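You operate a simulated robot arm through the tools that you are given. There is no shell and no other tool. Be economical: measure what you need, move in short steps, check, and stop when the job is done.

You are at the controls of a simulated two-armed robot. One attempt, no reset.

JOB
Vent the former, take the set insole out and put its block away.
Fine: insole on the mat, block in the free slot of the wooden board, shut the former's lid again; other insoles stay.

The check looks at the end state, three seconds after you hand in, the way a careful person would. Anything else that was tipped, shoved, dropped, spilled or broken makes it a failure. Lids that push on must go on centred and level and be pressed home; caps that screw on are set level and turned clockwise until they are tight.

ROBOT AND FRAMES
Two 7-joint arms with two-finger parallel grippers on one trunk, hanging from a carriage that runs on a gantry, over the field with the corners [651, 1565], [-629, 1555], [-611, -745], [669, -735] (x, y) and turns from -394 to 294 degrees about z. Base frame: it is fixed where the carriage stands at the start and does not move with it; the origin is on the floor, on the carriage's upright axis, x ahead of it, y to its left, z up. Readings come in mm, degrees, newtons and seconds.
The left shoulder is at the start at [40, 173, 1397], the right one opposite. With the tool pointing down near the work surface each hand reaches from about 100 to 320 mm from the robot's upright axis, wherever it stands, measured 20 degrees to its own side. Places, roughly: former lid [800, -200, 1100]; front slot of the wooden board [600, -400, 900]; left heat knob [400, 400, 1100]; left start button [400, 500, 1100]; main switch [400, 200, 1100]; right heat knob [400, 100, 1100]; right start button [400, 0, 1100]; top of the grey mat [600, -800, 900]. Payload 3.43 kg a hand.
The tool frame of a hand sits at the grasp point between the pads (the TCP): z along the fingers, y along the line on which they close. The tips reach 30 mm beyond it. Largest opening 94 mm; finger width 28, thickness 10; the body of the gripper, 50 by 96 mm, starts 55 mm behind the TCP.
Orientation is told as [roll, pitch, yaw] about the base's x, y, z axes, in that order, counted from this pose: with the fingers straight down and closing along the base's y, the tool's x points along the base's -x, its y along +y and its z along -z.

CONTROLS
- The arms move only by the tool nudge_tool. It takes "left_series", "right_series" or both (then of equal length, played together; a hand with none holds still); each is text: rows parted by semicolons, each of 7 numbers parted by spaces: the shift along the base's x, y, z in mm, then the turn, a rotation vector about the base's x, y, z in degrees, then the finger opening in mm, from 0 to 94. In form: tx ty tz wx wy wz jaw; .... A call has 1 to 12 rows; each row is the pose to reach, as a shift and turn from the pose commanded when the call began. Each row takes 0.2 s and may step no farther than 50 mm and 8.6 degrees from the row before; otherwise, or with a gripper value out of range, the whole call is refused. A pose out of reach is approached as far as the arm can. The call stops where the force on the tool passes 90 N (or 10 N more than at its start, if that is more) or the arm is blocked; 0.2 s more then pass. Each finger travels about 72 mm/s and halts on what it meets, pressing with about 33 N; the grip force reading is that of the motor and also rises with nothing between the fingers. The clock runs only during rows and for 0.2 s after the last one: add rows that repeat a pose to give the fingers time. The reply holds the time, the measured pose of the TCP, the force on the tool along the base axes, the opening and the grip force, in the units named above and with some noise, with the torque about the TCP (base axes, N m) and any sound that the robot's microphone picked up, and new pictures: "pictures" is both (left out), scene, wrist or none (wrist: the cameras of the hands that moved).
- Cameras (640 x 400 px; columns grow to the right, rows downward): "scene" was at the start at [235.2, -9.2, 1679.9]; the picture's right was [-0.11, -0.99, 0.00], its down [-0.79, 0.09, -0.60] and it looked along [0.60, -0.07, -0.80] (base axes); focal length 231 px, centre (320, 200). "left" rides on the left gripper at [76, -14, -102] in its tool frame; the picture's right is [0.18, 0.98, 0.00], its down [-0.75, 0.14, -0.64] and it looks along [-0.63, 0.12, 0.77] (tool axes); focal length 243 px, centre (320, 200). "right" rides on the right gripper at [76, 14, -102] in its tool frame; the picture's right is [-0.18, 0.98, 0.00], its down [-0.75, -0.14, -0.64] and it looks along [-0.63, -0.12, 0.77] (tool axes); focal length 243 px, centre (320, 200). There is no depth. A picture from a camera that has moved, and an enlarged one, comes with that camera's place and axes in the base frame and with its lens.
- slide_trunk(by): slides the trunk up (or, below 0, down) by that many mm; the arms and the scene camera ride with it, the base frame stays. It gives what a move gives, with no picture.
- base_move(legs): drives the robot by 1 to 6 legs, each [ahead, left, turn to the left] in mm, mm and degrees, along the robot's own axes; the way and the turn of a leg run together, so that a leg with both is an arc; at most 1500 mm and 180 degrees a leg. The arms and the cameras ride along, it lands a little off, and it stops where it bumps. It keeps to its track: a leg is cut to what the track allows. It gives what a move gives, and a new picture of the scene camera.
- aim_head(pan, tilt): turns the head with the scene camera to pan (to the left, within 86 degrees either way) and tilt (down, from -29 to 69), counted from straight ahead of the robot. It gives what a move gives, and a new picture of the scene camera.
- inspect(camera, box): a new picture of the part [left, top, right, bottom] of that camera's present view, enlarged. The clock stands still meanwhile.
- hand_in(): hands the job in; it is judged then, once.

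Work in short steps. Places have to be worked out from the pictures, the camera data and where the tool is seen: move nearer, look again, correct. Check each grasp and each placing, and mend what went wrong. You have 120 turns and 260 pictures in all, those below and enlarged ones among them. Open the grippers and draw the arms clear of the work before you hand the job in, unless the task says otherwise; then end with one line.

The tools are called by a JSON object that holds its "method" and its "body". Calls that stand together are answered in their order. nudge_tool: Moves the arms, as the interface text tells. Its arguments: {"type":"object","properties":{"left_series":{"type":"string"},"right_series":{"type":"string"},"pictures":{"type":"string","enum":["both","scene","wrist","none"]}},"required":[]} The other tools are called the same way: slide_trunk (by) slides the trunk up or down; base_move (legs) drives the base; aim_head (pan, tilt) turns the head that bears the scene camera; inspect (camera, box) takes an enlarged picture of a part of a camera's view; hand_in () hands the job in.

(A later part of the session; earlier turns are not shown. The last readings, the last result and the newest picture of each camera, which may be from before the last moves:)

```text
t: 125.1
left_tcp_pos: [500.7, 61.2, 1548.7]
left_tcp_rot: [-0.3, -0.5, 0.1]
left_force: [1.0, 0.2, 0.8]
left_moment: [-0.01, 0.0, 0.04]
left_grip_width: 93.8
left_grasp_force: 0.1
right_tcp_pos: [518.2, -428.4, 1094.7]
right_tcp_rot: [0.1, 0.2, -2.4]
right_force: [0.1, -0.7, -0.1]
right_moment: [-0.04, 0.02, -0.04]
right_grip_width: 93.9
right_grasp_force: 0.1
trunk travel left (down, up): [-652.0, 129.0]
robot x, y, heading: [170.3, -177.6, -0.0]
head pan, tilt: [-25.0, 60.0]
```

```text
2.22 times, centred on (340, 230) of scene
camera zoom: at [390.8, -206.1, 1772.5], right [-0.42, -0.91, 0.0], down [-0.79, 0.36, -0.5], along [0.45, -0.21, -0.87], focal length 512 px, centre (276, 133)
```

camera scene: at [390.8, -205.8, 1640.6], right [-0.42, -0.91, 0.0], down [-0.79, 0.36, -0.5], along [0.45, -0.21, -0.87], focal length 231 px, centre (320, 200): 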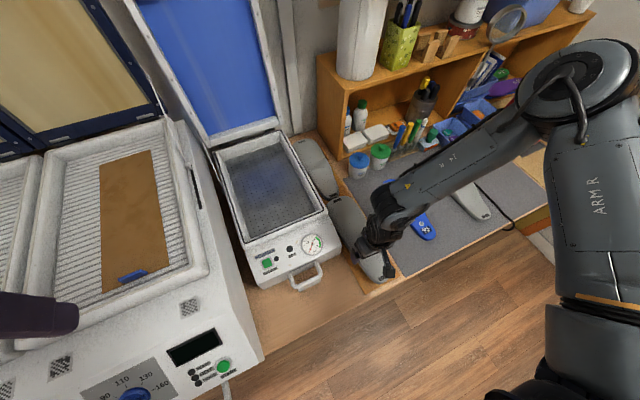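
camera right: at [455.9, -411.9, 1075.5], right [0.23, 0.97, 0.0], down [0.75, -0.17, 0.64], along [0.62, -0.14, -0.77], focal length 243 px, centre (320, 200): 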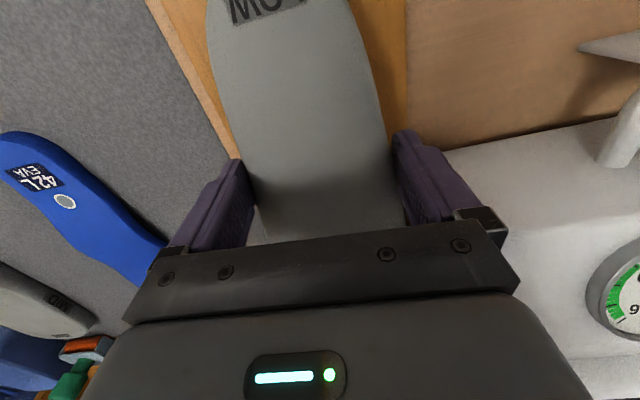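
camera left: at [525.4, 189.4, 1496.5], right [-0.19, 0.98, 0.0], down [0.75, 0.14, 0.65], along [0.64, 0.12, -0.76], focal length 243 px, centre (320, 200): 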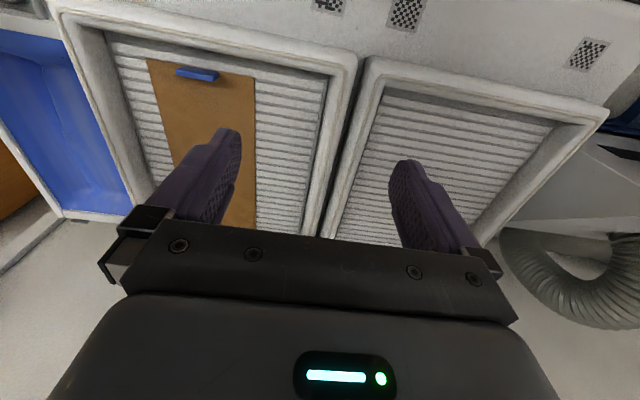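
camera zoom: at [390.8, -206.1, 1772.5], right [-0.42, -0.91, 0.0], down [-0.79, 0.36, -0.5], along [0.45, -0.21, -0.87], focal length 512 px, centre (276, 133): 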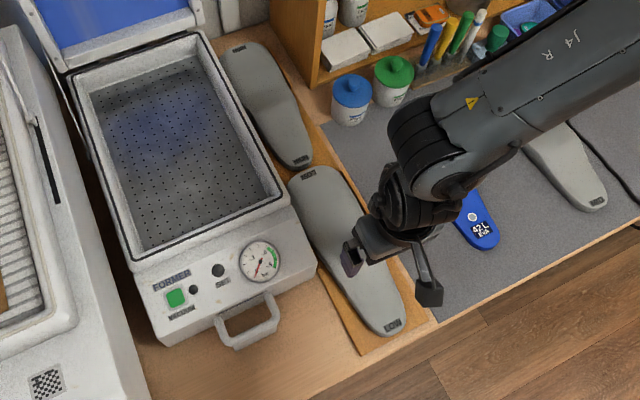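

The block sits in the slot between both rails with a gap to the HIGH block. Now to shut the lid: its handle is at about [1076,-216,1516]. I bring the hand up and out.

{"method": "nudge_tool", "body": {"right_series": "0 0 35 0 0 0 60; 5 0 70 0 0 0 40; 10 0 105 0 0 0 40; 20 0 140 0 0 0 40; 30 0 175 0 0 0 40; 42 0 210 0 0 0 40; 54 0 245 0 0 0 40; 66 0 275 0 0 0 40; 80 0 305 0 0 0 40; 95 0 330 0 0 0 40; 115 10 345 0 0 0 40; 135 20 360 0 0 0 40", "pictures": "none"}}

{"method": "nudge_tool", "body": {"right_series": "0 5 0 0 0 8.5 40; 0 10 0 0 0 17 40; 0 15 0 0 0 25.5 40; 0 20 0 0 0 34 40; 0 25 0 0 0 42.5 40; 0 30 0 0 0 51 40; 0 35 0 0 0 59.5 40; 0 40 0 0 0 68 40; 0 45 0 0 0 76.5 40; 0 50 0 0 0 85 40; 0 50 0 0 0 92.4 40", "pictures": "both"}}

```text
t: 127.7
left_tcp_pos: [500.2, 62.1, 1548.2]
left_tcp_rot: [-0.2, -0.6, 0.1]
left_force: [-0.1, 0.0, -0.6]
left_moment: [0.0, -0.01, -0.02]
left_grip_width: 94.1
left_grasp_force: 0.1
right_tcp_pos: [653.7, -408.9, 1456.2]
right_tcp_rot: [0.1, 0.1, -2.5]
right_force: [0.4, -0.4, -0.2]
right_moment: [0.03, -0.02, -0.03]
right_grip_width: 39.9
right_grasp_force: 0.0
trunk travel left (down, up): [-652.0, 129.0]
robot x, y, heading: [168.3, -177.5, 0.3]
head pan, tilt: [-25.0, 60.0]
```

```text
t: 130.1
left_tcp_pos: [500.7, 62.0, 1548.6]
left_tcp_rot: [-0.2, -0.5, 0.1]
left_force: [0.9, -0.1, -0.6]
left_moment: [-0.01, -0.02, 0.02]
left_grip_width: 94.1
left_grasp_force: 0.0
right_tcp_pos: [635.6, -374.5, 1442.8]
right_tcp_rot: [0.0, -0.3, 90.0]
right_force: [0.4, -0.4, -1.1]
right_moment: [-0.03, -0.01, -0.01]
right_grip_width: 39.9
right_grasp_force: 0.1
right hand out of reach, approached as far as the arm can: row 3, 4, 5, 6, 7, 8, 9, 10, 11
trunk travel left (down, up): [-652.0, 129.0]
robot x, y, heading: [168.4, -178.0, 0.4]
head pan, tilt: [-25.0, 60.0]
camera scene: at [390.9, -206.1, 1772.6], right [-0.42, -0.91, 0.0], down [-0.79, 0.36, -0.5], along [0.45, -0.21, -0.87], focal length 231 px, centre (320, 200)
camera right: at [622.9, -451.7, 1545.7], right [-0.98, 0.18, 0.0], down [0.14, 0.75, 0.64], along [0.12, 0.63, -0.76], focal length 243 px, centre (320, 200)
```

scene: 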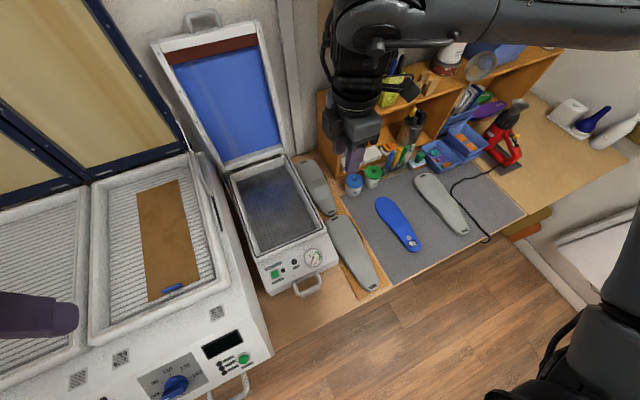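
right: 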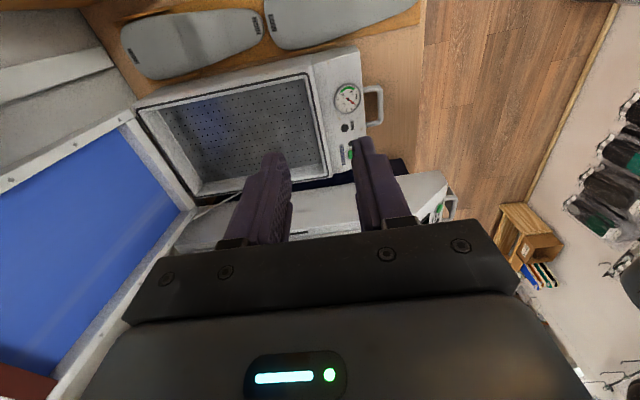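

I need to know whether the overhead brown cabinet would obstruct the right elbow. Look with the head raised.

{"method": "aim_head", "body": {"pan": -30, "tilt": 20}}

{"method": "aim_head", "body": {"pan": 15, "tilt": 30}}

```text
t: 131.2
left_tcp_pos: [500.6, 60.8, 1548.6]
left_tcp_rot: [-0.2, -0.5, 0.1]
left_force: [0.6, -0.3, 0.3]
left_moment: [0.02, 0.01, -0.01]
left_grip_width: 94.0
left_grasp_force: 0.1
right_tcp_pos: [636.4, -375.2, 1442.4]
right_tcp_rot: [0.0, -0.2, 89.8]
right_force: [0.2, 0.2, 0.3]
right_moment: [-0.01, 0.01, 0.0]
right_grip_width: 40.1
right_grasp_force: 0.1
trunk travel left (down, up): [-652.0, 129.0]
robot x, y, heading: [168.3, -176.8, 0.3]
head pan, tilt: [-30.0, 20.0]
camera scene: at [411.2, -224.4, 1830.7], right [-0.5, -0.87, 0.0], down [-0.3, 0.17, -0.94], along [0.81, -0.47, -0.34], focal length 231 px, centre (320, 200)
```

scene: 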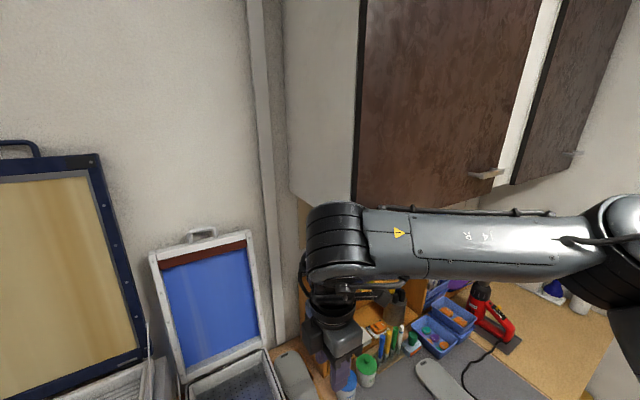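

```text
t: 132.3
left_tcp_pos: [500.9, 61.5, 1547.6]
left_tcp_rot: [-0.3, -0.6, 0.1]
left_force: [-0.1, -0.7, -0.3]
left_moment: [0.01, 0.01, -0.03]
left_grip_width: 94.0
left_grasp_force: 0.0
right_tcp_pos: [636.0, -375.3, 1442.2]
right_tcp_rot: [0.1, -0.3, 89.7]
right_force: [0.8, -0.6, -0.7]
right_moment: [0.03, -0.02, 0.01]
right_grip_width: 39.9
right_grasp_force: 0.1
trunk travel left (down, up): [-652.0, 129.0]
robot x, y, heading: [165.3, -172.8, 0.4]
head pan, tilt: [15.0, 30.0]
camera scene: at [417.7, -154.5, 1814.7], right [0.26, -0.97, 0.0], down [-0.48, -0.13, -0.87], along [0.84, 0.23, -0.5], focal length 231 px, centre (320, 200)
```

scene: 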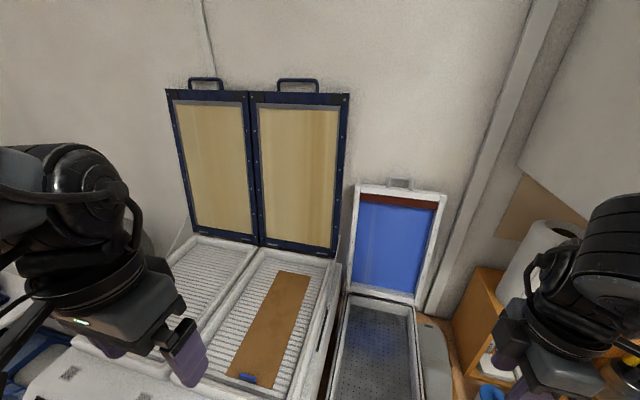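

The cabinet's lower front-left corner is about [770,-517,1590], so I must keep the right elbow low. I'll reach the handle with the tool tilted forward instead: first move left, then tilt the hand while extending it.

{"method": "base_move", "body": {"legs": [[0, 155, 0]]}}

{"method": "nudge_tool", "body": {"right_series": "14 0 0 0 -8.5 0 40; 28 0 0 0 -17 0 40; 42 0 0 0 -25.5 0 40; 56 0 0 0 -34 0 40; 70 0 0 0 -42.5 0 40; 84 0 0 0 -51 0 40; 98 0 0 0 -59.5 0 40; 112 0 0 0 -68 0 40; 126 0 0 0 -76.5 0 40; 140 0 0 0 -85 0 40", "pictures": "both"}}

```text
t: 133.7
left_tcp_pos: [500.2, 214.1, 1548.0]
left_tcp_rot: [-0.2, -0.5, 0.1]
left_force: [-0.8, -0.4, 0.3]
left_moment: [0.02, -0.01, 0.01]
left_grip_width: 94.3
left_grasp_force: 0.1
right_tcp_pos: [635.9, -220.8, 1442.1]
right_tcp_rot: [-0.1, -0.2, 89.7]
right_force: [0.0, 0.1, -0.7]
right_moment: [0.01, -0.02, 0.02]
right_grip_width: 40.1
right_grasp_force: 0.0
trunk travel left (down, up): [-652.0, 129.0]
robot x, y, heading: [172.8, -23.1, 0.2]
head pan, tilt: [15.0, 30.0]
camera scene: at [417.4, -0.7, 1814.7], right [0.26, -0.97, 0.0], down [-0.48, -0.13, -0.87], along [0.84, 0.23, -0.5], focal length 231 px, centre (320, 200)
```

scene: 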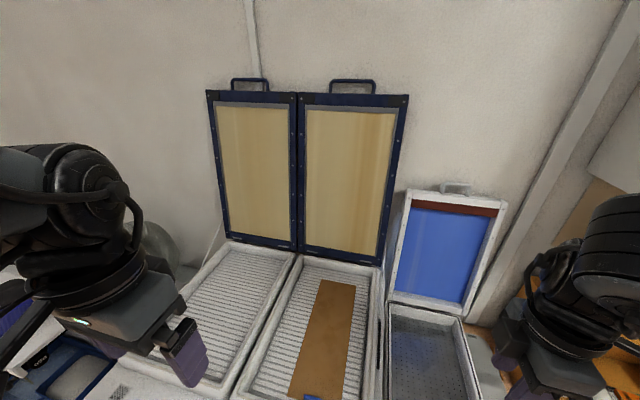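

```text
t: 135.9
left_tcp_pos: [500.6, 215.2, 1546.9]
left_tcp_rot: [-0.2, -0.5, 0.1]
left_force: [-0.5, -0.2, -0.2]
left_moment: [0.0, 0.01, -0.01]
left_grip_width: 93.9
left_grasp_force: 0.0
right_tcp_pos: [776.4, -223.2, 1443.1]
right_tcp_rot: [-85.2, -0.3, 90.1]
right_force: [-0.2, 0.5, -0.6]
right_moment: [-0.02, 0.01, 0.01]
right_grip_width: 40.1
right_grasp_force: 0.0
trunk travel left (down, up): [-652.0, 129.0]
robot x, y, heading: [170.7, -23.7, 0.1]
head pan, tilt: [15.0, 30.0]
camera scene: at [417.4, -0.7, 1814.8], right [0.26, -0.97, 0.0], down [-0.48, -0.13, -0.87], along [0.84, 0.23, -0.5], focal length 231 px, centre (320, 200)
camera right: at [673.5, -298.9, 1437.6], right [-0.08, 0.19, -0.98], down [-0.63, 0.75, 0.2], along [0.77, 0.63, 0.05], focal length 243 px, centre (320, 200)
```

scene: 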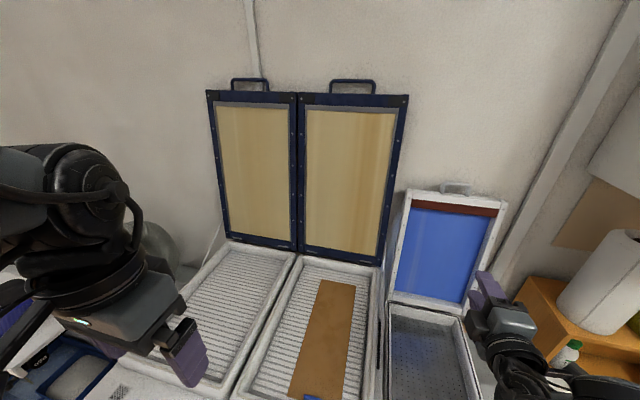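
right: 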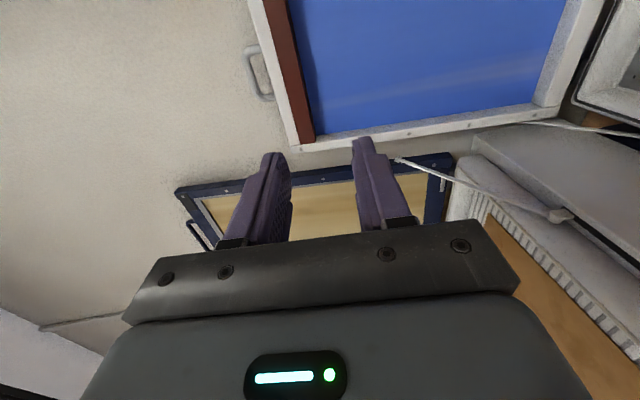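

The forward-pointing pose works with a low elbow. Handle bar triangulates to ≈[1090,-226,1518]. I raise 73 mm and approach to within ~70 mm.

{"method": "slide_trunk", "body": {"by": 74}}

{"method": "base_move", "body": {"legs": [[215, -3, 0]]}}

{"method": "nudge_tool", "body": {"right_series": "0 0 0 0 -4.8 0 28; 0 0 0 0 -4.8 0 28", "pictures": "both"}}

```text
t: 137.0
left_tcp_pos: [500.4, 214.0, 1621.2]
left_tcp_rot: [-0.3, -0.5, 0.2]
left_force: [0.4, -0.6, 0.5]
left_moment: [0.0, 0.02, 0.03]
left_grip_width: 94.1
left_grasp_force: 0.1
right_tcp_pos: [777.0, -222.6, 1516.3]
right_tcp_rot: [-85.0, -0.2, 90.0]
right_force: [-0.1, 0.5, 0.7]
right_moment: [0.02, -0.02, 0.01]
right_grip_width: 39.8
right_grasp_force: 0.1
trunk travel left (down, up): [-726.0, 55.0]
robot x, y, heading: [167.4, -21.1, -0.2]
head pan, tilt: [15.0, 30.0]
```

```text
t: 138.7
left_tcp_pos: [717.0, 211.0, 1623.6]
left_tcp_rot: [-0.2, -0.5, 0.0]
left_force: [-0.2, -0.7, 0.0]
left_moment: [0.03, 0.01, 0.01]
left_grip_width: 94.0
left_grasp_force: 0.2
right_tcp_pos: [992.0, -226.3, 1516.3]
right_tcp_rot: [-85.0, -0.2, 90.1]
right_force: [-0.1, 0.2, -0.1]
right_moment: [-0.01, 0.0, 0.0]
right_grip_width: 40.0
right_grasp_force: 0.1
trunk travel left (down, up): [-726.0, 55.0]
robot x, y, heading: [387.0, -24.5, -0.0]
head pan, tilt: [15.0, 30.0]
camera scene: at [633.6, -3.7, 1888.7], right [0.26, -0.97, 0.0], down [-0.48, -0.13, -0.87], along [0.84, 0.22, -0.5], focal length 231 px, centre (320, 200)
```

scene: 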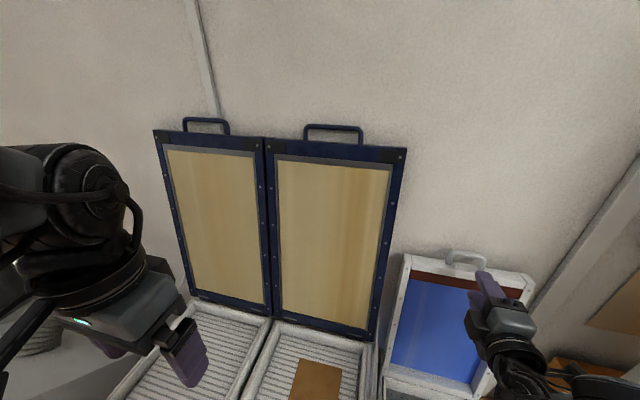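

```text
t: 139.3
left_tcp_pos: [716.6, 211.6, 1622.1]
left_tcp_rot: [-0.2, -0.5, 0.0]
left_force: [1.1, 0.6, 0.7]
left_moment: [0.03, 0.01, 0.01]
left_grip_width: 93.8
left_grasp_force: 0.0
right_tcp_pos: [993.4, -226.7, 1517.1]
right_tcp_rot: [-89.9, -0.2, 90.1]
right_force: [-0.4, 0.5, -0.4]
right_moment: [0.02, -0.01, -0.01]
right_grip_width: 27.8
right_grasp_force: 0.2
trunk travel left (down, up): [-726.0, 55.0]
robot x, y, heading: [383.0, -24.5, 0.1]
head pan, tilt: [15.0, 30.0]
camera scene: at [633.6, -3.7, 1888.7], right [0.26, -0.97, 0.0], down [-0.48, -0.13, -0.87], along [0.84, 0.22, -0.5], focal length 231 px, centre (320, 200)
camera right: at [890.3, -302.3, 1503.2], right [0.0, 0.19, -0.98], down [-0.64, 0.75, 0.14], along [0.77, 0.63, 0.12], focal length 243 px, centre (320, 200)
```

scene: 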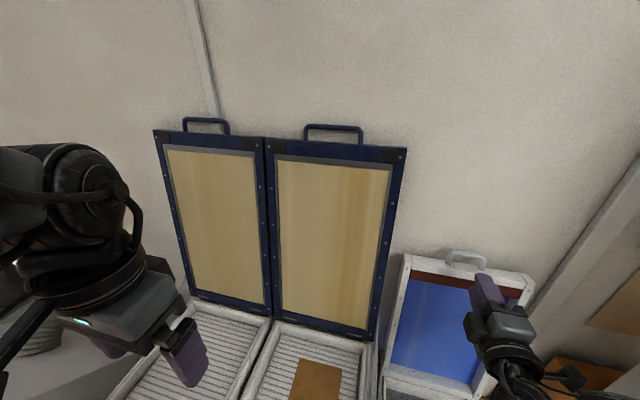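
right: 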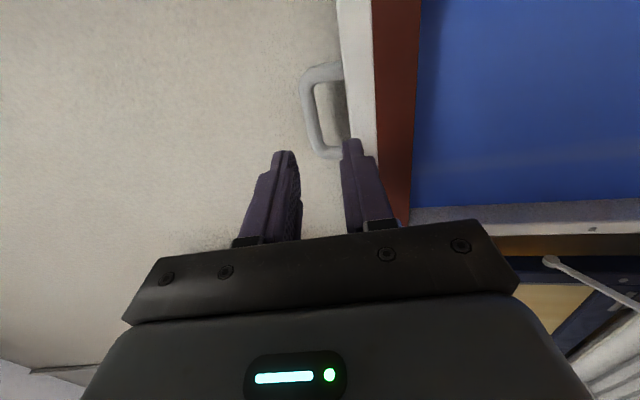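

Bar appears at ≈[1098,-228,1526]. Raise 8 mm and advance 70 mm.

{"method": "slide_trunk", "body": {"by": 8}}

{"method": "base_move", "body": {"legs": [[65, -1, 0]]}}

{"method": "inspect", "body": {"camera": "right", "box": [160, 0, 480, 260]}}

```text
t: 139.8
left_tcp_pos: [717.4, 211.2, 1630.4]
left_tcp_rot: [-0.2, -0.4, 0.0]
left_force: [0.1, 1.3, -0.3]
left_moment: [-0.04, 0.01, 0.01]
left_grip_width: 94.3
left_grasp_force: 0.1
right_tcp_pos: [992.5, -225.4, 1524.3]
right_tcp_rot: [-89.8, -0.2, 90.1]
right_force: [-0.3, 0.1, 0.0]
right_moment: [-0.02, 0.0, 0.02]
right_grip_width: 28.3
right_grasp_force: 0.1
trunk travel left (down, up): [-734.0, 47.0]
robot x, y, heading: [387.9, -27.5, 0.0]
head pan, tilt: [15.0, 30.0]
```

```text
t: 140.8
left_tcp_pos: [782.8, 212.0, 1630.2]
left_tcp_rot: [-0.2, -0.4, -0.1]
left_force: [-0.4, 0.3, -1.2]
left_moment: [0.01, 0.0, -0.02]
left_grip_width: 93.7
left_grasp_force: 0.0
right_tcp_pos: [1057.3, -227.3, 1525.1]
right_tcp_rot: [-89.8, -0.2, 90.1]
right_force: [0.2, 0.2, 0.0]
right_moment: [0.01, 0.03, -0.02]
right_grip_width: 28.2
right_grasp_force: 0.0
trunk travel left (down, up): [-734.0, 47.0]
robot x, y, heading: [450.6, -28.3, 0.2]
head pan, tilt: [15.0, 30.0]
camera scene: at [699.8, -4.6, 1896.7], right [0.26, -0.97, 0.0], down [-0.48, -0.13, -0.87], along [0.84, 0.22, -0.5], focal length 231 px, centre (320, 200)
```

scene: 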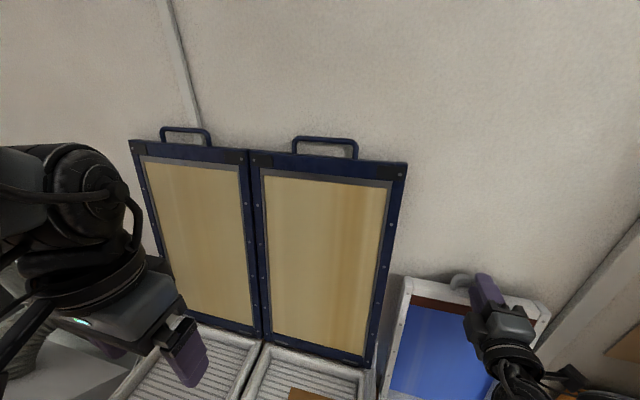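

```text
1.54 times, centred on (320, 130) of right
camera zoom: at [956.4, -303.2, 1511.1], right [0.0, 0.19, -0.98], down [-0.64, 0.75, 0.15], along [0.77, 0.63, 0.12], focal length 373 px, centre (320, 308)
```

zoom: 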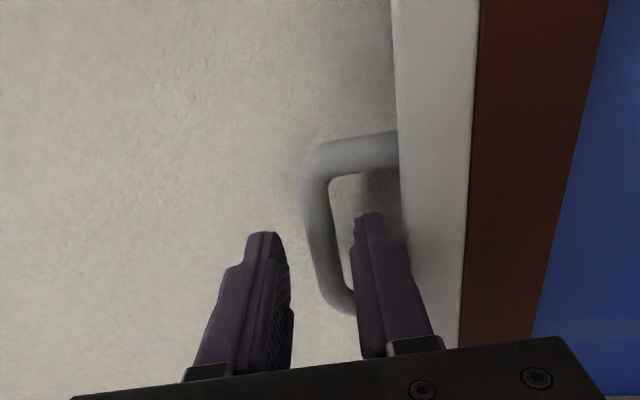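

Perfectly lined up. Advance 29 mm and close on the bar.

{"method": "base_move", "body": {"legs": [[29, 3, 0]]}}

{"method": "inspect", "body": {"camera": "right", "box": [160, 0, 480, 260]}}

```text
t: 141.7
left_tcp_pos: [811.2, 214.1, 1629.7]
left_tcp_rot: [-0.1, -0.5, 0.0]
left_force: [1.1, 0.0, 0.0]
left_moment: [0.0, 0.04, 0.02]
left_grip_width: 94.2
left_grasp_force: 0.1
right_tcp_pos: [1089.2, -223.0, 1524.4]
right_tcp_rot: [-89.8, -0.1, 90.0]
right_force: [-0.3, 0.7, -0.6]
right_moment: [0.01, -0.03, 0.03]
right_grip_width: 28.2
right_grasp_force: 0.1
trunk travel left (down, up): [-734.0, 47.0]
robot x, y, heading: [481.0, -23.8, 0.3]
head pan, tilt: [15.0, 30.0]
camera scene: at [729.1, -1.6, 1896.7], right [0.26, -0.97, 0.0], down [-0.48, -0.13, -0.87], along [0.84, 0.22, -0.5], focal length 231 px, centre (320, 200)
```

scene: 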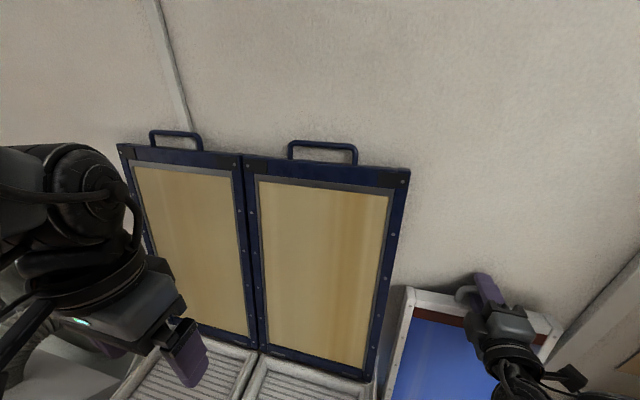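

```text
1.54 times, centred on (320, 130) of right
camera zoom: at [985.8, -300.1, 1511.2], right [0.0, 0.19, -0.98], down [-0.64, 0.75, 0.15], along [0.77, 0.63, 0.12], focal length 373 px, centre (320, 308)
```

zoom: 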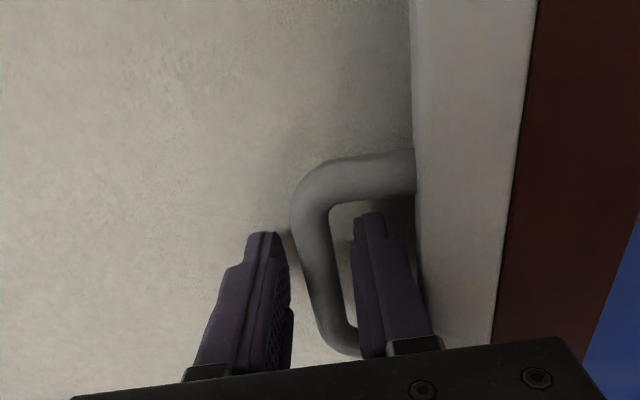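

Close on the bar now.

{"method": "nudge_tool", "body": {"right_series": "4 0 1 0 0 0 28; 8 0 1 0 0 0 20; 8 0 1 0 0 0 8; 8 0 1 0 0 0 0", "pictures": "wrist"}}

```text
t: 142.7
left_tcp_pos: [812.0, 213.6, 1629.5]
left_tcp_rot: [-0.2, -0.5, 0.1]
left_force: [-0.1, -0.3, 0.2]
left_moment: [-0.03, -0.01, -0.01]
left_grip_width: 93.9
left_grasp_force: 0.0
right_tcp_pos: [1094.1, -222.1, 1523.1]
right_tcp_rot: [-89.5, -0.3, 90.1]
right_force: [-0.9, -1.3, -16.8]
right_moment: [1.01, -0.07, 0.11]
right_grip_width: 16.9
right_grasp_force: 45.0
trunk travel left (down, up): [-734.0, 47.0]
robot x, y, heading: [479.7, -25.3, 0.1]
head pan, tilt: [15.0, 30.0]
camera right: at [992.2, -299.6, 1509.9], right [-0.01, 0.19, -0.98], down [-0.64, 0.75, 0.15], along [0.77, 0.63, 0.11], focal length 243 px, centre (320, 200)
```

right: 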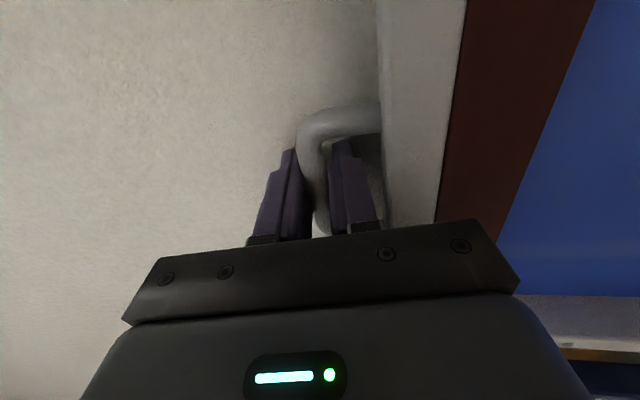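

Bar gripped (16.9 mm). Fitting three known bar positions gives hinge ≈(x1060,z1059), R≈466, lid now at ~96°. I pull it along the arc with the arm to ~80°.

{"method": "nudge_tool", "body": {"right_series": "-15 0 -2 0 0 0 0; -31 0 -1 0 0 0 0; -47 0 -1 0 0 0 0; -63 0 -1 0 0 0 0; -80 0 -2 0 0 0 0; -96 0 -3 0 0 0 0; -112 0 -5 0 0 0 0; -128 0 -8 0 0 0 0", "pictures": "both"}}

```text
t: 144.5
left_tcp_pos: [813.5, 212.9, 1629.8]
left_tcp_rot: [-0.4, -0.6, -0.1]
left_force: [-0.6, 0.2, -0.5]
left_moment: [-0.04, 0.04, -0.01]
left_grip_width: 94.2
left_grasp_force: 0.1
right_tcp_pos: [983.0, -224.2, 1523.0]
right_tcp_rot: [-89.9, -0.2, 90.1]
right_force: [-2.1, -4.8, 14.5]
right_moment: [1.02, -0.02, 0.86]
right_grip_width: 16.9
right_grasp_force: 45.4
right hand out of reach, approached as far as the arm can: row 8
trunk travel left (down, up): [-734.0, 47.0]
robot x, y, heading: [480.8, -25.1, 0.3]
head pan, tilt: [15.0, 30.0]
camera scene: at [729.3, -1.7, 1897.0], right [0.26, -0.97, 0.0], down [-0.48, -0.13, -0.87], along [0.84, 0.22, -0.5], focal length 231 px, centre (320, 200)
camera right: at [880.8, -300.1, 1508.1], right [0.0, 0.19, -0.98], down [-0.64, 0.75, 0.14], along [0.77, 0.63, 0.12], focal length 243 px, centre (320, 200)
```

scene: 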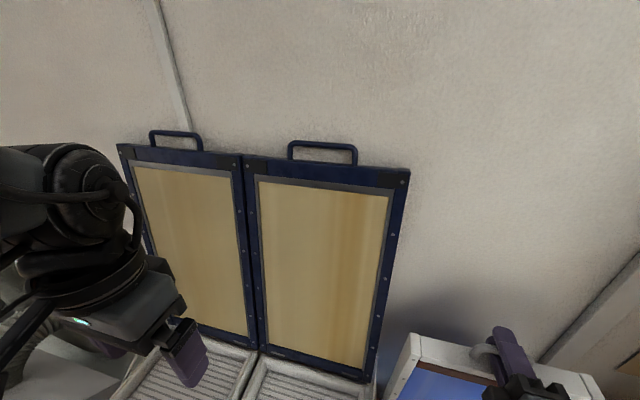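
right: 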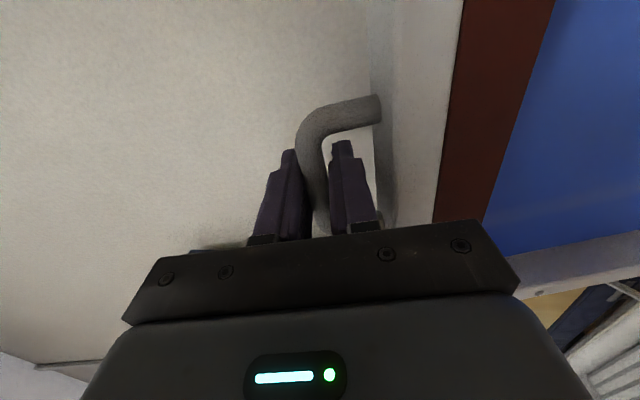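

Works: lid ~82°. Continue with interleaved carriage-back and trunk-down steps.

{"method": "base_move", "body": {"legs": [[-28, 0, 0]]}}

{"method": "slide_trunk", "body": {"by": -11}}

{"method": "base_move", "body": {"legs": [[-34, 0, 0]]}}

{"method": "slide_trunk", "body": {"by": -12}}

{"method": "base_move", "body": {"legs": [[-32, 0, 0]]}}

{"method": "slide_trunk", "body": {"by": -14}}

{"method": "inspect", "body": {"camera": "right", "box": [0, 0, 640, 400]}}

```text
t: 145.3
left_tcp_pos: [783.4, 214.5, 1628.4]
left_tcp_rot: [-0.1, -0.5, 0.0]
left_force: [-0.3, 0.2, -0.1]
left_moment: [0.02, 0.03, -0.01]
left_grip_width: 93.7
left_grasp_force: 0.1
right_tcp_pos: [954.3, -222.8, 1517.9]
right_tcp_rot: [-89.4, 0.0, 90.2]
right_force: [3.9, -5.3, -23.5]
right_moment: [1.0, 0.04, 0.35]
right_grip_width: 16.5
right_grasp_force: 45.3
trunk travel left (down, up): [-734.0, 47.0]
robot x, y, heading: [455.9, -24.5, -0.1]
head pan, tilt: [15.0, 30.0]
camera scene: at [701.4, -1.5, 1896.1], right [0.26, -0.97, 0.0], down [-0.48, -0.13, -0.87], along [0.84, 0.23, -0.5], focal length 231 px, centre (320, 200)
```

scene: 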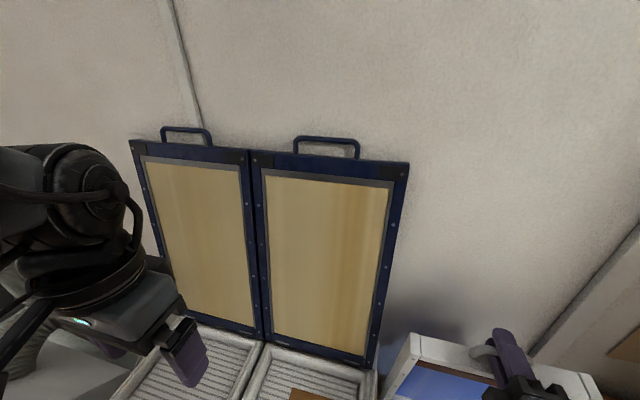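

```text
t: 145.9
left_tcp_pos: [786.9, 212.9, 1620.8]
left_tcp_rot: [-0.3, -0.7, -0.1]
left_force: [0.5, 0.3, -0.5]
left_moment: [0.0, 0.0, 0.03]
left_grip_width: 94.1
left_grasp_force: 0.1
right_tcp_pos: [957.7, -223.9, 1518.0]
right_tcp_rot: [-90.9, -0.5, 90.0]
right_force: [-12.2, 2.5, 67.5]
right_moment: [0.79, 0.02, 0.24]
right_grip_width: 17.1
right_grasp_force: 44.6
trunk travel left (down, up): [-723.0, 58.0]
robot x, y, heading: [454.7, -22.4, -0.0]
head pan, tilt: [15.0, 30.0]
```

```text
t: 146.7
left_tcp_pos: [750.2, 212.6, 1619.4]
left_tcp_rot: [-0.3, -0.6, 0.0]
left_force: [-0.3, -0.5, 0.5]
left_moment: [-0.01, -0.03, 0.0]
left_grip_width: 94.2
left_grasp_force: 0.2
right_tcp_pos: [921.1, -223.6, 1510.0]
right_tcp_rot: [-89.7, -0.2, 90.2]
right_force: [-10.8, 2.5, 37.1]
right_moment: [1.0, 0.06, 0.08]
right_grip_width: 16.8
right_grasp_force: 45.0
trunk travel left (down, up): [-723.0, 58.0]
robot x, y, heading: [421.3, -21.2, 0.1]
head pan, tilt: [15.0, 30.0]
camera scene: at [667.8, -1.9, 1886.0], right [0.26, -0.97, 0.0], down [-0.48, -0.13, -0.87], along [0.84, 0.22, -0.5], focal length 231 px, centre (320, 200)
```

scene: 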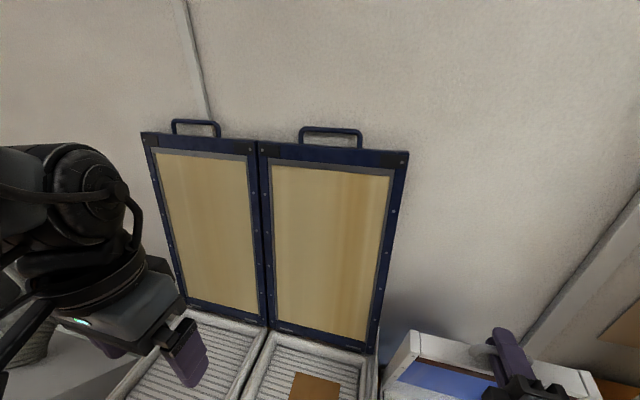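

```text
t: 147.3
left_tcp_pos: [753.4, 213.0, 1609.3]
left_tcp_rot: [-0.4, -0.7, -0.1]
left_force: [0.6, 0.3, 0.5]
left_moment: [-0.03, -0.01, 0.0]
left_grip_width: 94.3
left_grasp_force: 0.1
right_tcp_pos: [924.0, -223.5, 1509.6]
right_tcp_rot: [-91.5, -0.5, 89.9]
right_force: [-22.2, -1.3, 82.9]
right_moment: [0.6, -0.08, 0.21]
right_grip_width: 16.7
right_grasp_force: 44.9
trunk travel left (down, up): [-711.0, 70.0]
robot x, y, heading: [416.4, -22.0, -0.2]
head pan, tilt: [15.0, 30.0]
```

```text
t: 148.2
left_tcp_pos: [719.4, 212.9, 1606.1]
left_tcp_rot: [-0.3, -0.6, 0.0]
left_force: [1.0, 0.5, 0.0]
left_moment: [0.01, 0.01, 0.01]
left_grip_width: 93.7
left_grasp_force: 0.1
right_tcp_pos: [889.5, -223.8, 1499.3]
right_tcp_rot: [-90.0, -0.1, 90.1]
right_force: [-15.2, -4.1, 41.3]
right_moment: [1.01, -0.01, 0.17]
right_grip_width: 17.0
right_grasp_force: 44.8
trunk travel left (down, up): [-711.0, 70.0]
robot x, y, heading: [387.6, -24.8, 0.1]
head pan, tilt: [15.0, 30.0]
camera scene: at [635.9, -2.0, 1873.9], right [0.26, -0.97, 0.0], down [-0.48, -0.13, -0.87], along [0.84, 0.22, -0.5], focal length 231 px, centre (320, 200)
```

scene: 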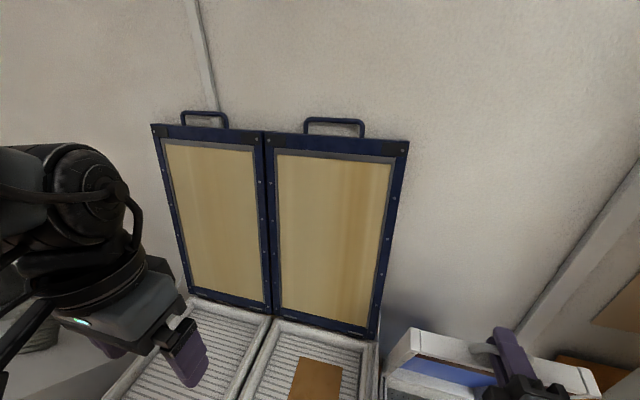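

```text
t: 148.8
left_tcp_pos: [718.7, 213.1, 1593.4]
left_tcp_rot: [-0.3, -0.6, 0.0]
left_force: [-0.5, 0.8, 0.8]
left_moment: [-0.02, -0.05, -0.01]
left_grip_width: 94.0
left_grasp_force: 0.0
right_tcp_pos: [890.6, -223.7, 1499.6]
right_tcp_rot: [-92.3, -0.9, 89.7]
right_force: [-4.8, -6.0, 12.6]
right_moment: [0.32, 0.09, -1.29]
right_grip_width: 16.6
right_grasp_force: 45.0
trunk travel left (down, up): [-698.0, 83.0]
robot x, y, heading: [389.6, -23.8, -0.2]
head pan, tilt: [15.0, 30.0]
stopped: the force on the tool passed its limit at 95 N (the readings are from after the stop); the commanded pose is now the measured one
```

```text
1.00 times, centred on (320, 200) of right (not enlarged: the box is as wide or as high as the picture)
camera zoom: at [788.1, -299.4, 1480.2], right [0.04, 0.2, -0.98], down [-0.64, 0.76, 0.13], along [0.77, 0.62, 0.16], focal length 243 px, centre (320, 200)
```

zoom: 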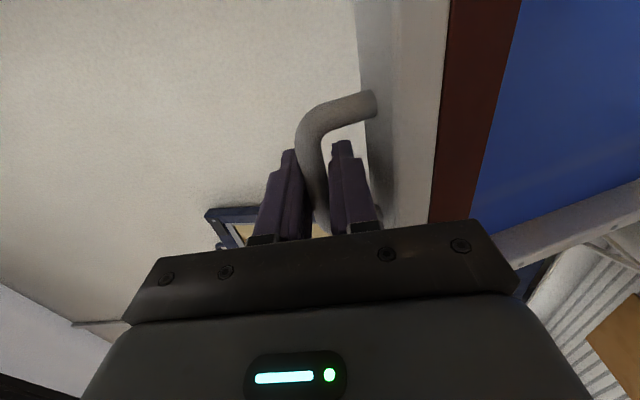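

Lid ~71°, the circle fit holds. Next batch with half-step leads to keep the errors small.

{"method": "slide_trunk", "body": {"by": -5}}

{"method": "base_move", "body": {"legs": [[-30, 0, 0]]}}

{"method": "slide_trunk", "body": {"by": -13}}

{"method": "base_move", "body": {"legs": [[-30, 0, 0]]}}

{"method": "slide_trunk", "body": {"by": -15}}

{"method": "base_move", "body": {"legs": [[-30, 0, 0]]}}

{"method": "slide_trunk", "body": {"by": -14}}

```text
t: 149.3
left_tcp_pos: [719.0, 212.3, 1591.8]
left_tcp_rot: [-0.4, -0.8, 0.0]
left_force: [-0.2, -0.6, -0.1]
left_moment: [-0.04, -0.01, -0.01]
left_grip_width: 93.8
left_grasp_force: 0.1
right_tcp_pos: [891.2, -224.6, 1500.2]
right_tcp_rot: [-92.8, -1.1, 89.6]
right_force: [-19.1, -11.2, 54.0]
right_moment: [0.37, -0.07, 0.35]
right_grip_width: 16.8
right_grasp_force: 45.1
trunk travel left (down, up): [-693.0, 88.0]
robot x, y, heading: [388.7, -25.4, 0.3]
head pan, tilt: [15.0, 30.0]
```

```text
t: 150.1
left_tcp_pos: [688.2, 211.9, 1587.5]
left_tcp_rot: [-0.3, -0.5, -0.1]
left_force: [0.5, 0.5, 0.0]
left_moment: [-0.01, -0.01, -0.02]
left_grip_width: 93.9
left_grasp_force: 0.1
right_tcp_pos: [859.7, -223.8, 1488.0]
right_tcp_rot: [-91.2, -0.5, 89.8]
right_force: [15.7, -16.2, -33.7]
right_moment: [0.7, 0.06, 0.13]
right_grip_width: 16.7
right_grasp_force: 45.0
trunk travel left (down, up): [-693.0, 88.0]
robot x, y, heading: [360.0, -26.0, 0.1]
head pan, tilt: [15.0, 30.0]
camera scene: at [605.1, -2.2, 1854.8], right [0.26, -0.97, 0.0], down [-0.48, -0.13, -0.87], along [0.84, 0.22, -0.5], focal length 231 px, centre (320, 200)
```

scene: 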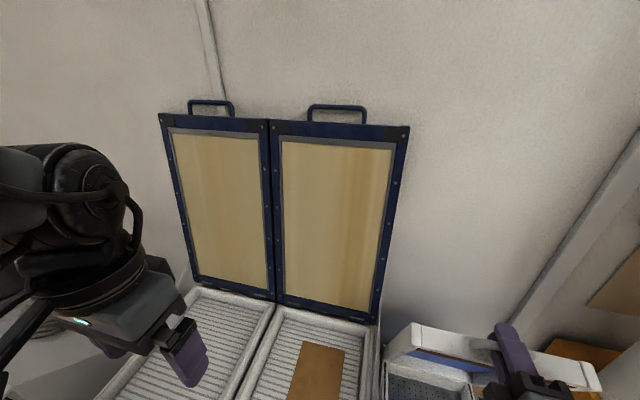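

```text
t: 150.7
left_tcp_pos: [690.1, 212.2, 1577.4]
left_tcp_rot: [-0.4, -0.7, 0.0]
left_force: [0.6, -0.8, -0.3]
left_moment: [0.04, -0.02, -0.01]
left_grip_width: 94.1
left_grasp_force: 0.0
right_tcp_pos: [861.5, -225.0, 1488.1]
right_tcp_rot: [-92.9, -1.1, 89.6]
right_force: [-34.1, -2.4, 81.4]
right_moment: [0.27, -0.2, 0.55]
right_grip_width: 16.8
right_grasp_force: 44.6
trunk travel left (down, up): [-680.0, 101.0]
robot x, y, heading: [354.4, -24.1, -0.1]
head pan, tilt: [15.0, 30.0]
```

```text
t: 151.6
left_tcp_pos: [658.8, 213.1, 1575.7]
left_tcp_rot: [-0.3, -0.7, 0.1]
left_force: [-0.3, 0.2, -0.1]
left_moment: [-0.01, -0.02, -0.03]
left_grip_width: 93.8
left_grasp_force: 0.1
right_tcp_pos: [830.3, -225.2, 1474.4]
right_tcp_rot: [-90.9, -0.4, 89.7]
right_force: [-0.9, -3.3, 0.3]
right_moment: [0.88, 0.07, 0.26]
right_grip_width: 16.7
right_grasp_force: 45.0
trunk travel left (down, up): [-680.0, 101.0]
robot x, y, heading: [327.7, -23.4, -0.1]
head pan, tilt: [15.0, 30.0]
camera scene: at [576.0, -2.1, 1842.2], right [0.26, -0.97, 0.0], down [-0.48, -0.13, -0.87], along [0.84, 0.22, -0.5], focal length 231 px, centre (320, 200)
```

scene: 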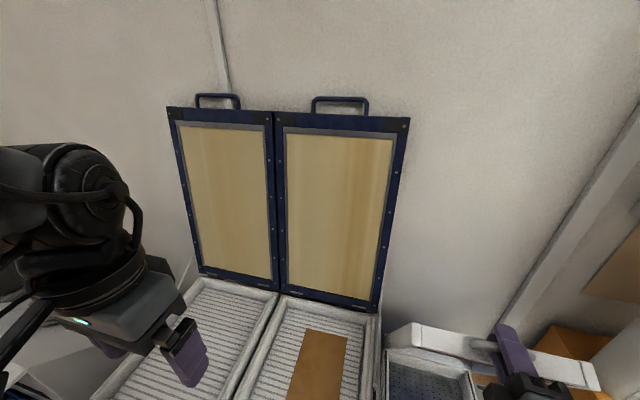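

```text
t: 152.2
left_tcp_pos: [657.7, 213.5, 1561.1]
left_tcp_rot: [-0.3, -0.7, -0.1]
left_force: [0.3, -0.3, 0.4]
left_moment: [0.01, -0.01, 0.01]
left_grip_width: 93.9
left_grasp_force: 0.1
right_tcp_pos: [830.9, -223.8, 1469.7]
right_tcp_rot: [-92.8, -1.1, 89.6]
right_force: [-5.6, -6.6, 7.5]
right_moment: [0.07, 0.14, -0.53]
right_grip_width: 16.6
right_grasp_force: 44.8
trunk travel left (down, up): [-666.0, 115.0]
robot x, y, heading: [326.0, -23.3, -0.4]
head pan, tilt: [15.0, 30.0]
stopped: the force on the tool passed its limit at 100 N (the readings are from after the stop); the commanded pose is now the measured one
```

```text
t: 153.0
left_tcp_pos: [629.2, 214.5, 1562.1]
left_tcp_rot: [-0.2, -0.7, 0.0]
left_force: [0.3, 0.0, 0.5]
left_moment: [0.02, 0.01, 0.0]
left_grip_width: 93.8
left_grasp_force: 0.1
right_tcp_pos: [798.5, -223.1, 1463.3]
right_tcp_rot: [-91.5, -0.9, 89.7]
right_force: [37.8, -1.3, -63.0]
right_moment: [0.41, 0.66, 0.02]
right_grip_width: 12.4
right_grasp_force: 45.0
trunk travel left (down, up): [-666.0, 115.0]
robot x, y, heading: [297.9, -22.3, -0.1]
head pan, tilt: [15.0, 30.0]
camera scene: at [545.2, -1.5, 1828.5], right [0.26, -0.97, 0.0], down [-0.48, -0.13, -0.87], along [0.84, 0.23, -0.5], focal length 231 px, centre (320, 200)
```

scene: 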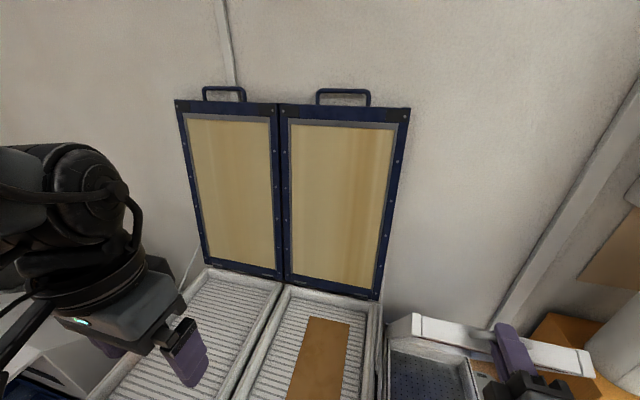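

```text
t: 153.6
left_tcp_pos: [629.6, 212.2, 1549.0]
left_tcp_rot: [-0.3, -0.6, -0.2]
left_force: [0.3, 1.2, -0.2]
left_moment: [-0.04, 0.02, -0.01]
left_grip_width: 94.0
left_grasp_force: 0.0
right_tcp_pos: [799.6, -223.3, 1458.9]
right_tcp_rot: [-92.9, -1.3, 89.7]
right_force: [-44.9, 3.0, 73.8]
right_moment: [-0.01, -0.78, 0.17]
right_grip_width: 12.2
right_grasp_force: 44.8
trunk travel left (down, up): [-652.0, 129.0]
robot x, y, heading: [297.3, -24.7, 0.1]
head pan, tilt: [15.0, 30.0]
```

The bar is slipping toward the fingertips at ~60°. I release, back off, close the fingers and go over the bar, so I can push the lid down from above with slack in x.

{"method": "nudge_tool", "body": {"right_series": "0 0 0 0 0 0 20; 0 0 0 0 0 0 30; 0 0 0 0 0 0 30; -20 0 0 0 0 0 30; -45 0 0 0 0 0 30; -45 0 0 0 0 0 10; -45 0 0 0 0 0 0", "pictures": "both"}}

```text
t: 155.2
left_tcp_pos: [628.8, 211.2, 1548.7]
left_tcp_rot: [-0.3, -0.6, 0.0]
left_force: [-1.1, 0.0, -0.8]
left_moment: [0.01, -0.01, 0.0]
left_grip_width: 94.1
left_grasp_force: 0.2
right_tcp_pos: [799.9, -222.0, 1459.2]
right_tcp_rot: [-93.1, -1.2, 89.8]
right_force: [-48.3, -1.2, 78.8]
right_moment: [-0.14, -0.8, 1.27]
right_grip_width: 12.3
right_grasp_force: 44.5
right hand out of reach, approached as far as the arm can: row 4, 5, 6, 7
trunk travel left (down, up): [-652.0, 129.0]
robot x, y, heading: [299.2, -22.9, 0.1]
head pan, tilt: [15.0, 30.0]
camera scene: at [545.2, -3.1, 1815.5], right [0.26, -0.97, 0.0], down [-0.48, -0.13, -0.87], along [0.84, 0.22, -0.5], focal length 231 px, centre (320, 200)
camera right: at [698.3, -298.7, 1439.0], right [0.05, 0.2, -0.98], down [-0.64, 0.75, 0.12], along [0.76, 0.62, 0.17], focal length 243 px, centre (320, 200)
```

scene: 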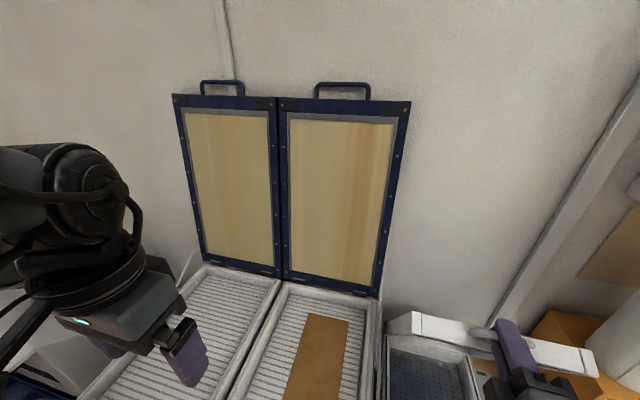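
right: 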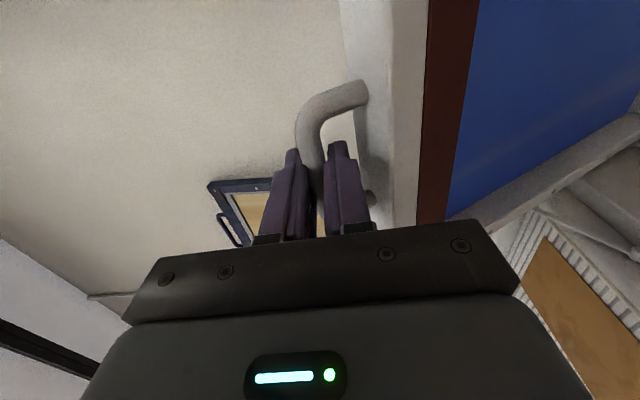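

The arm couldn't retract, so it re-closed in place. I open and back away with the carriage instead.

{"method": "nudge_tool", "body": {"right_series": "0 0 2 0 0 0 20; 0 0 4 0 0 0 34; 0 0 4 0 0 0 34", "pictures": "none"}}

{"method": "base_move", "body": {"legs": [[-50, 0, 0]]}}

{"method": "nudge_tool", "body": {"right_series": "0 0 0 0 0 0 20; 0 0 0 0 0 0 6; 0 0 0 0 0 0 0", "pictures": "wrist"}}

```text
t: 156.0
left_tcp_pos: [630.0, 213.2, 1549.0]
left_tcp_rot: [-0.2, -0.6, 0.0]
left_force: [-1.1, 0.3, 0.2]
left_moment: [0.01, -0.01, -0.02]
left_grip_width: 93.9
left_grasp_force: 0.1
right_tcp_pos: [799.2, -223.7, 1456.4]
right_tcp_rot: [-91.8, -0.9, 89.7]
right_force: [-22.1, 3.8, 38.9]
right_moment: [0.01, -0.63, 0.03]
right_grip_width: 21.5
right_grasp_force: 0.1
trunk travel left (down, up): [-652.0, 129.0]
robot x, y, heading: [296.6, -20.3, 0.1]
head pan, tilt: [15.0, 30.0]
```

```text
t: 156.9
left_tcp_pos: [580.2, 212.8, 1548.5]
left_tcp_rot: [-0.3, -0.6, -0.1]
left_force: [1.1, 0.8, -0.4]
left_moment: [0.0, -0.01, -0.02]
left_grip_width: 94.0
left_grasp_force: 0.1
right_tcp_pos: [751.7, -222.9, 1453.7]
right_tcp_rot: [-91.6, -0.8, 89.9]
right_force: [3.3, -0.8, -2.9]
right_moment: [0.02, 0.04, 0.04]
right_grip_width: 35.2
right_grasp_force: 1.2
trunk travel left (down, up): [-652.0, 129.0]
robot x, y, heading: [250.8, -23.8, -0.1]
head pan, tilt: [15.0, 30.0]
camera scene: at [496.4, -1.9, 1815.0], right [0.26, -0.97, 0.0], down [-0.48, -0.13, -0.87], along [0.84, 0.23, -0.5], focal length 231 px, centre (320, 200)
```

scene: 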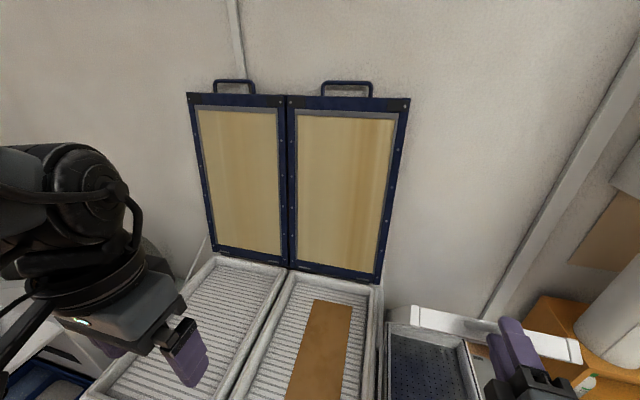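

```text
t: 157.7
left_tcp_pos: [580.1, 213.7, 1548.9]
left_tcp_rot: [-0.3, -0.5, 0.1]
left_force: [0.2, -0.8, -0.2]
left_moment: [-0.04, 0.0, -0.01]
left_grip_width: 93.9
left_grasp_force: 0.0
right_tcp_pos: [752.0, -222.6, 1454.8]
right_tcp_rot: [-91.6, -0.8, 89.7]
right_force: [-1.1, 1.0, 0.0]
right_moment: [-0.03, -0.02, 0.0]
right_grip_width: 0.0
right_grasp_force: 32.9
trunk travel left (down, up): [-652.0, 129.0]
robot x, y, heading: [249.4, -22.7, 0.3]
head pan, tilt: [15.0, 30.0]
camera right: at [649.3, -298.8, 1436.4], right [0.03, 0.2, -0.98], down [-0.64, 0.75, 0.13], along [0.77, 0.63, 0.15], focal length 243 px, centre (320, 200)
```

right: 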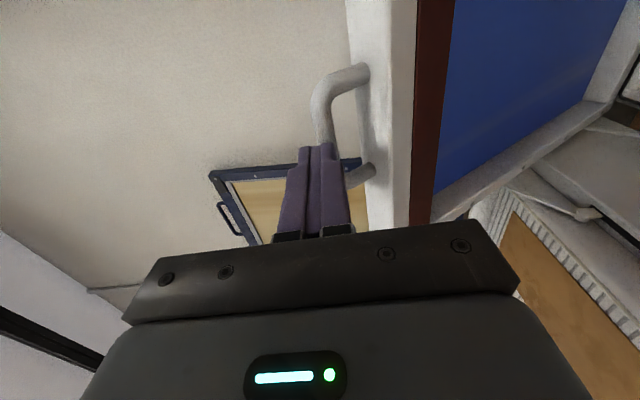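

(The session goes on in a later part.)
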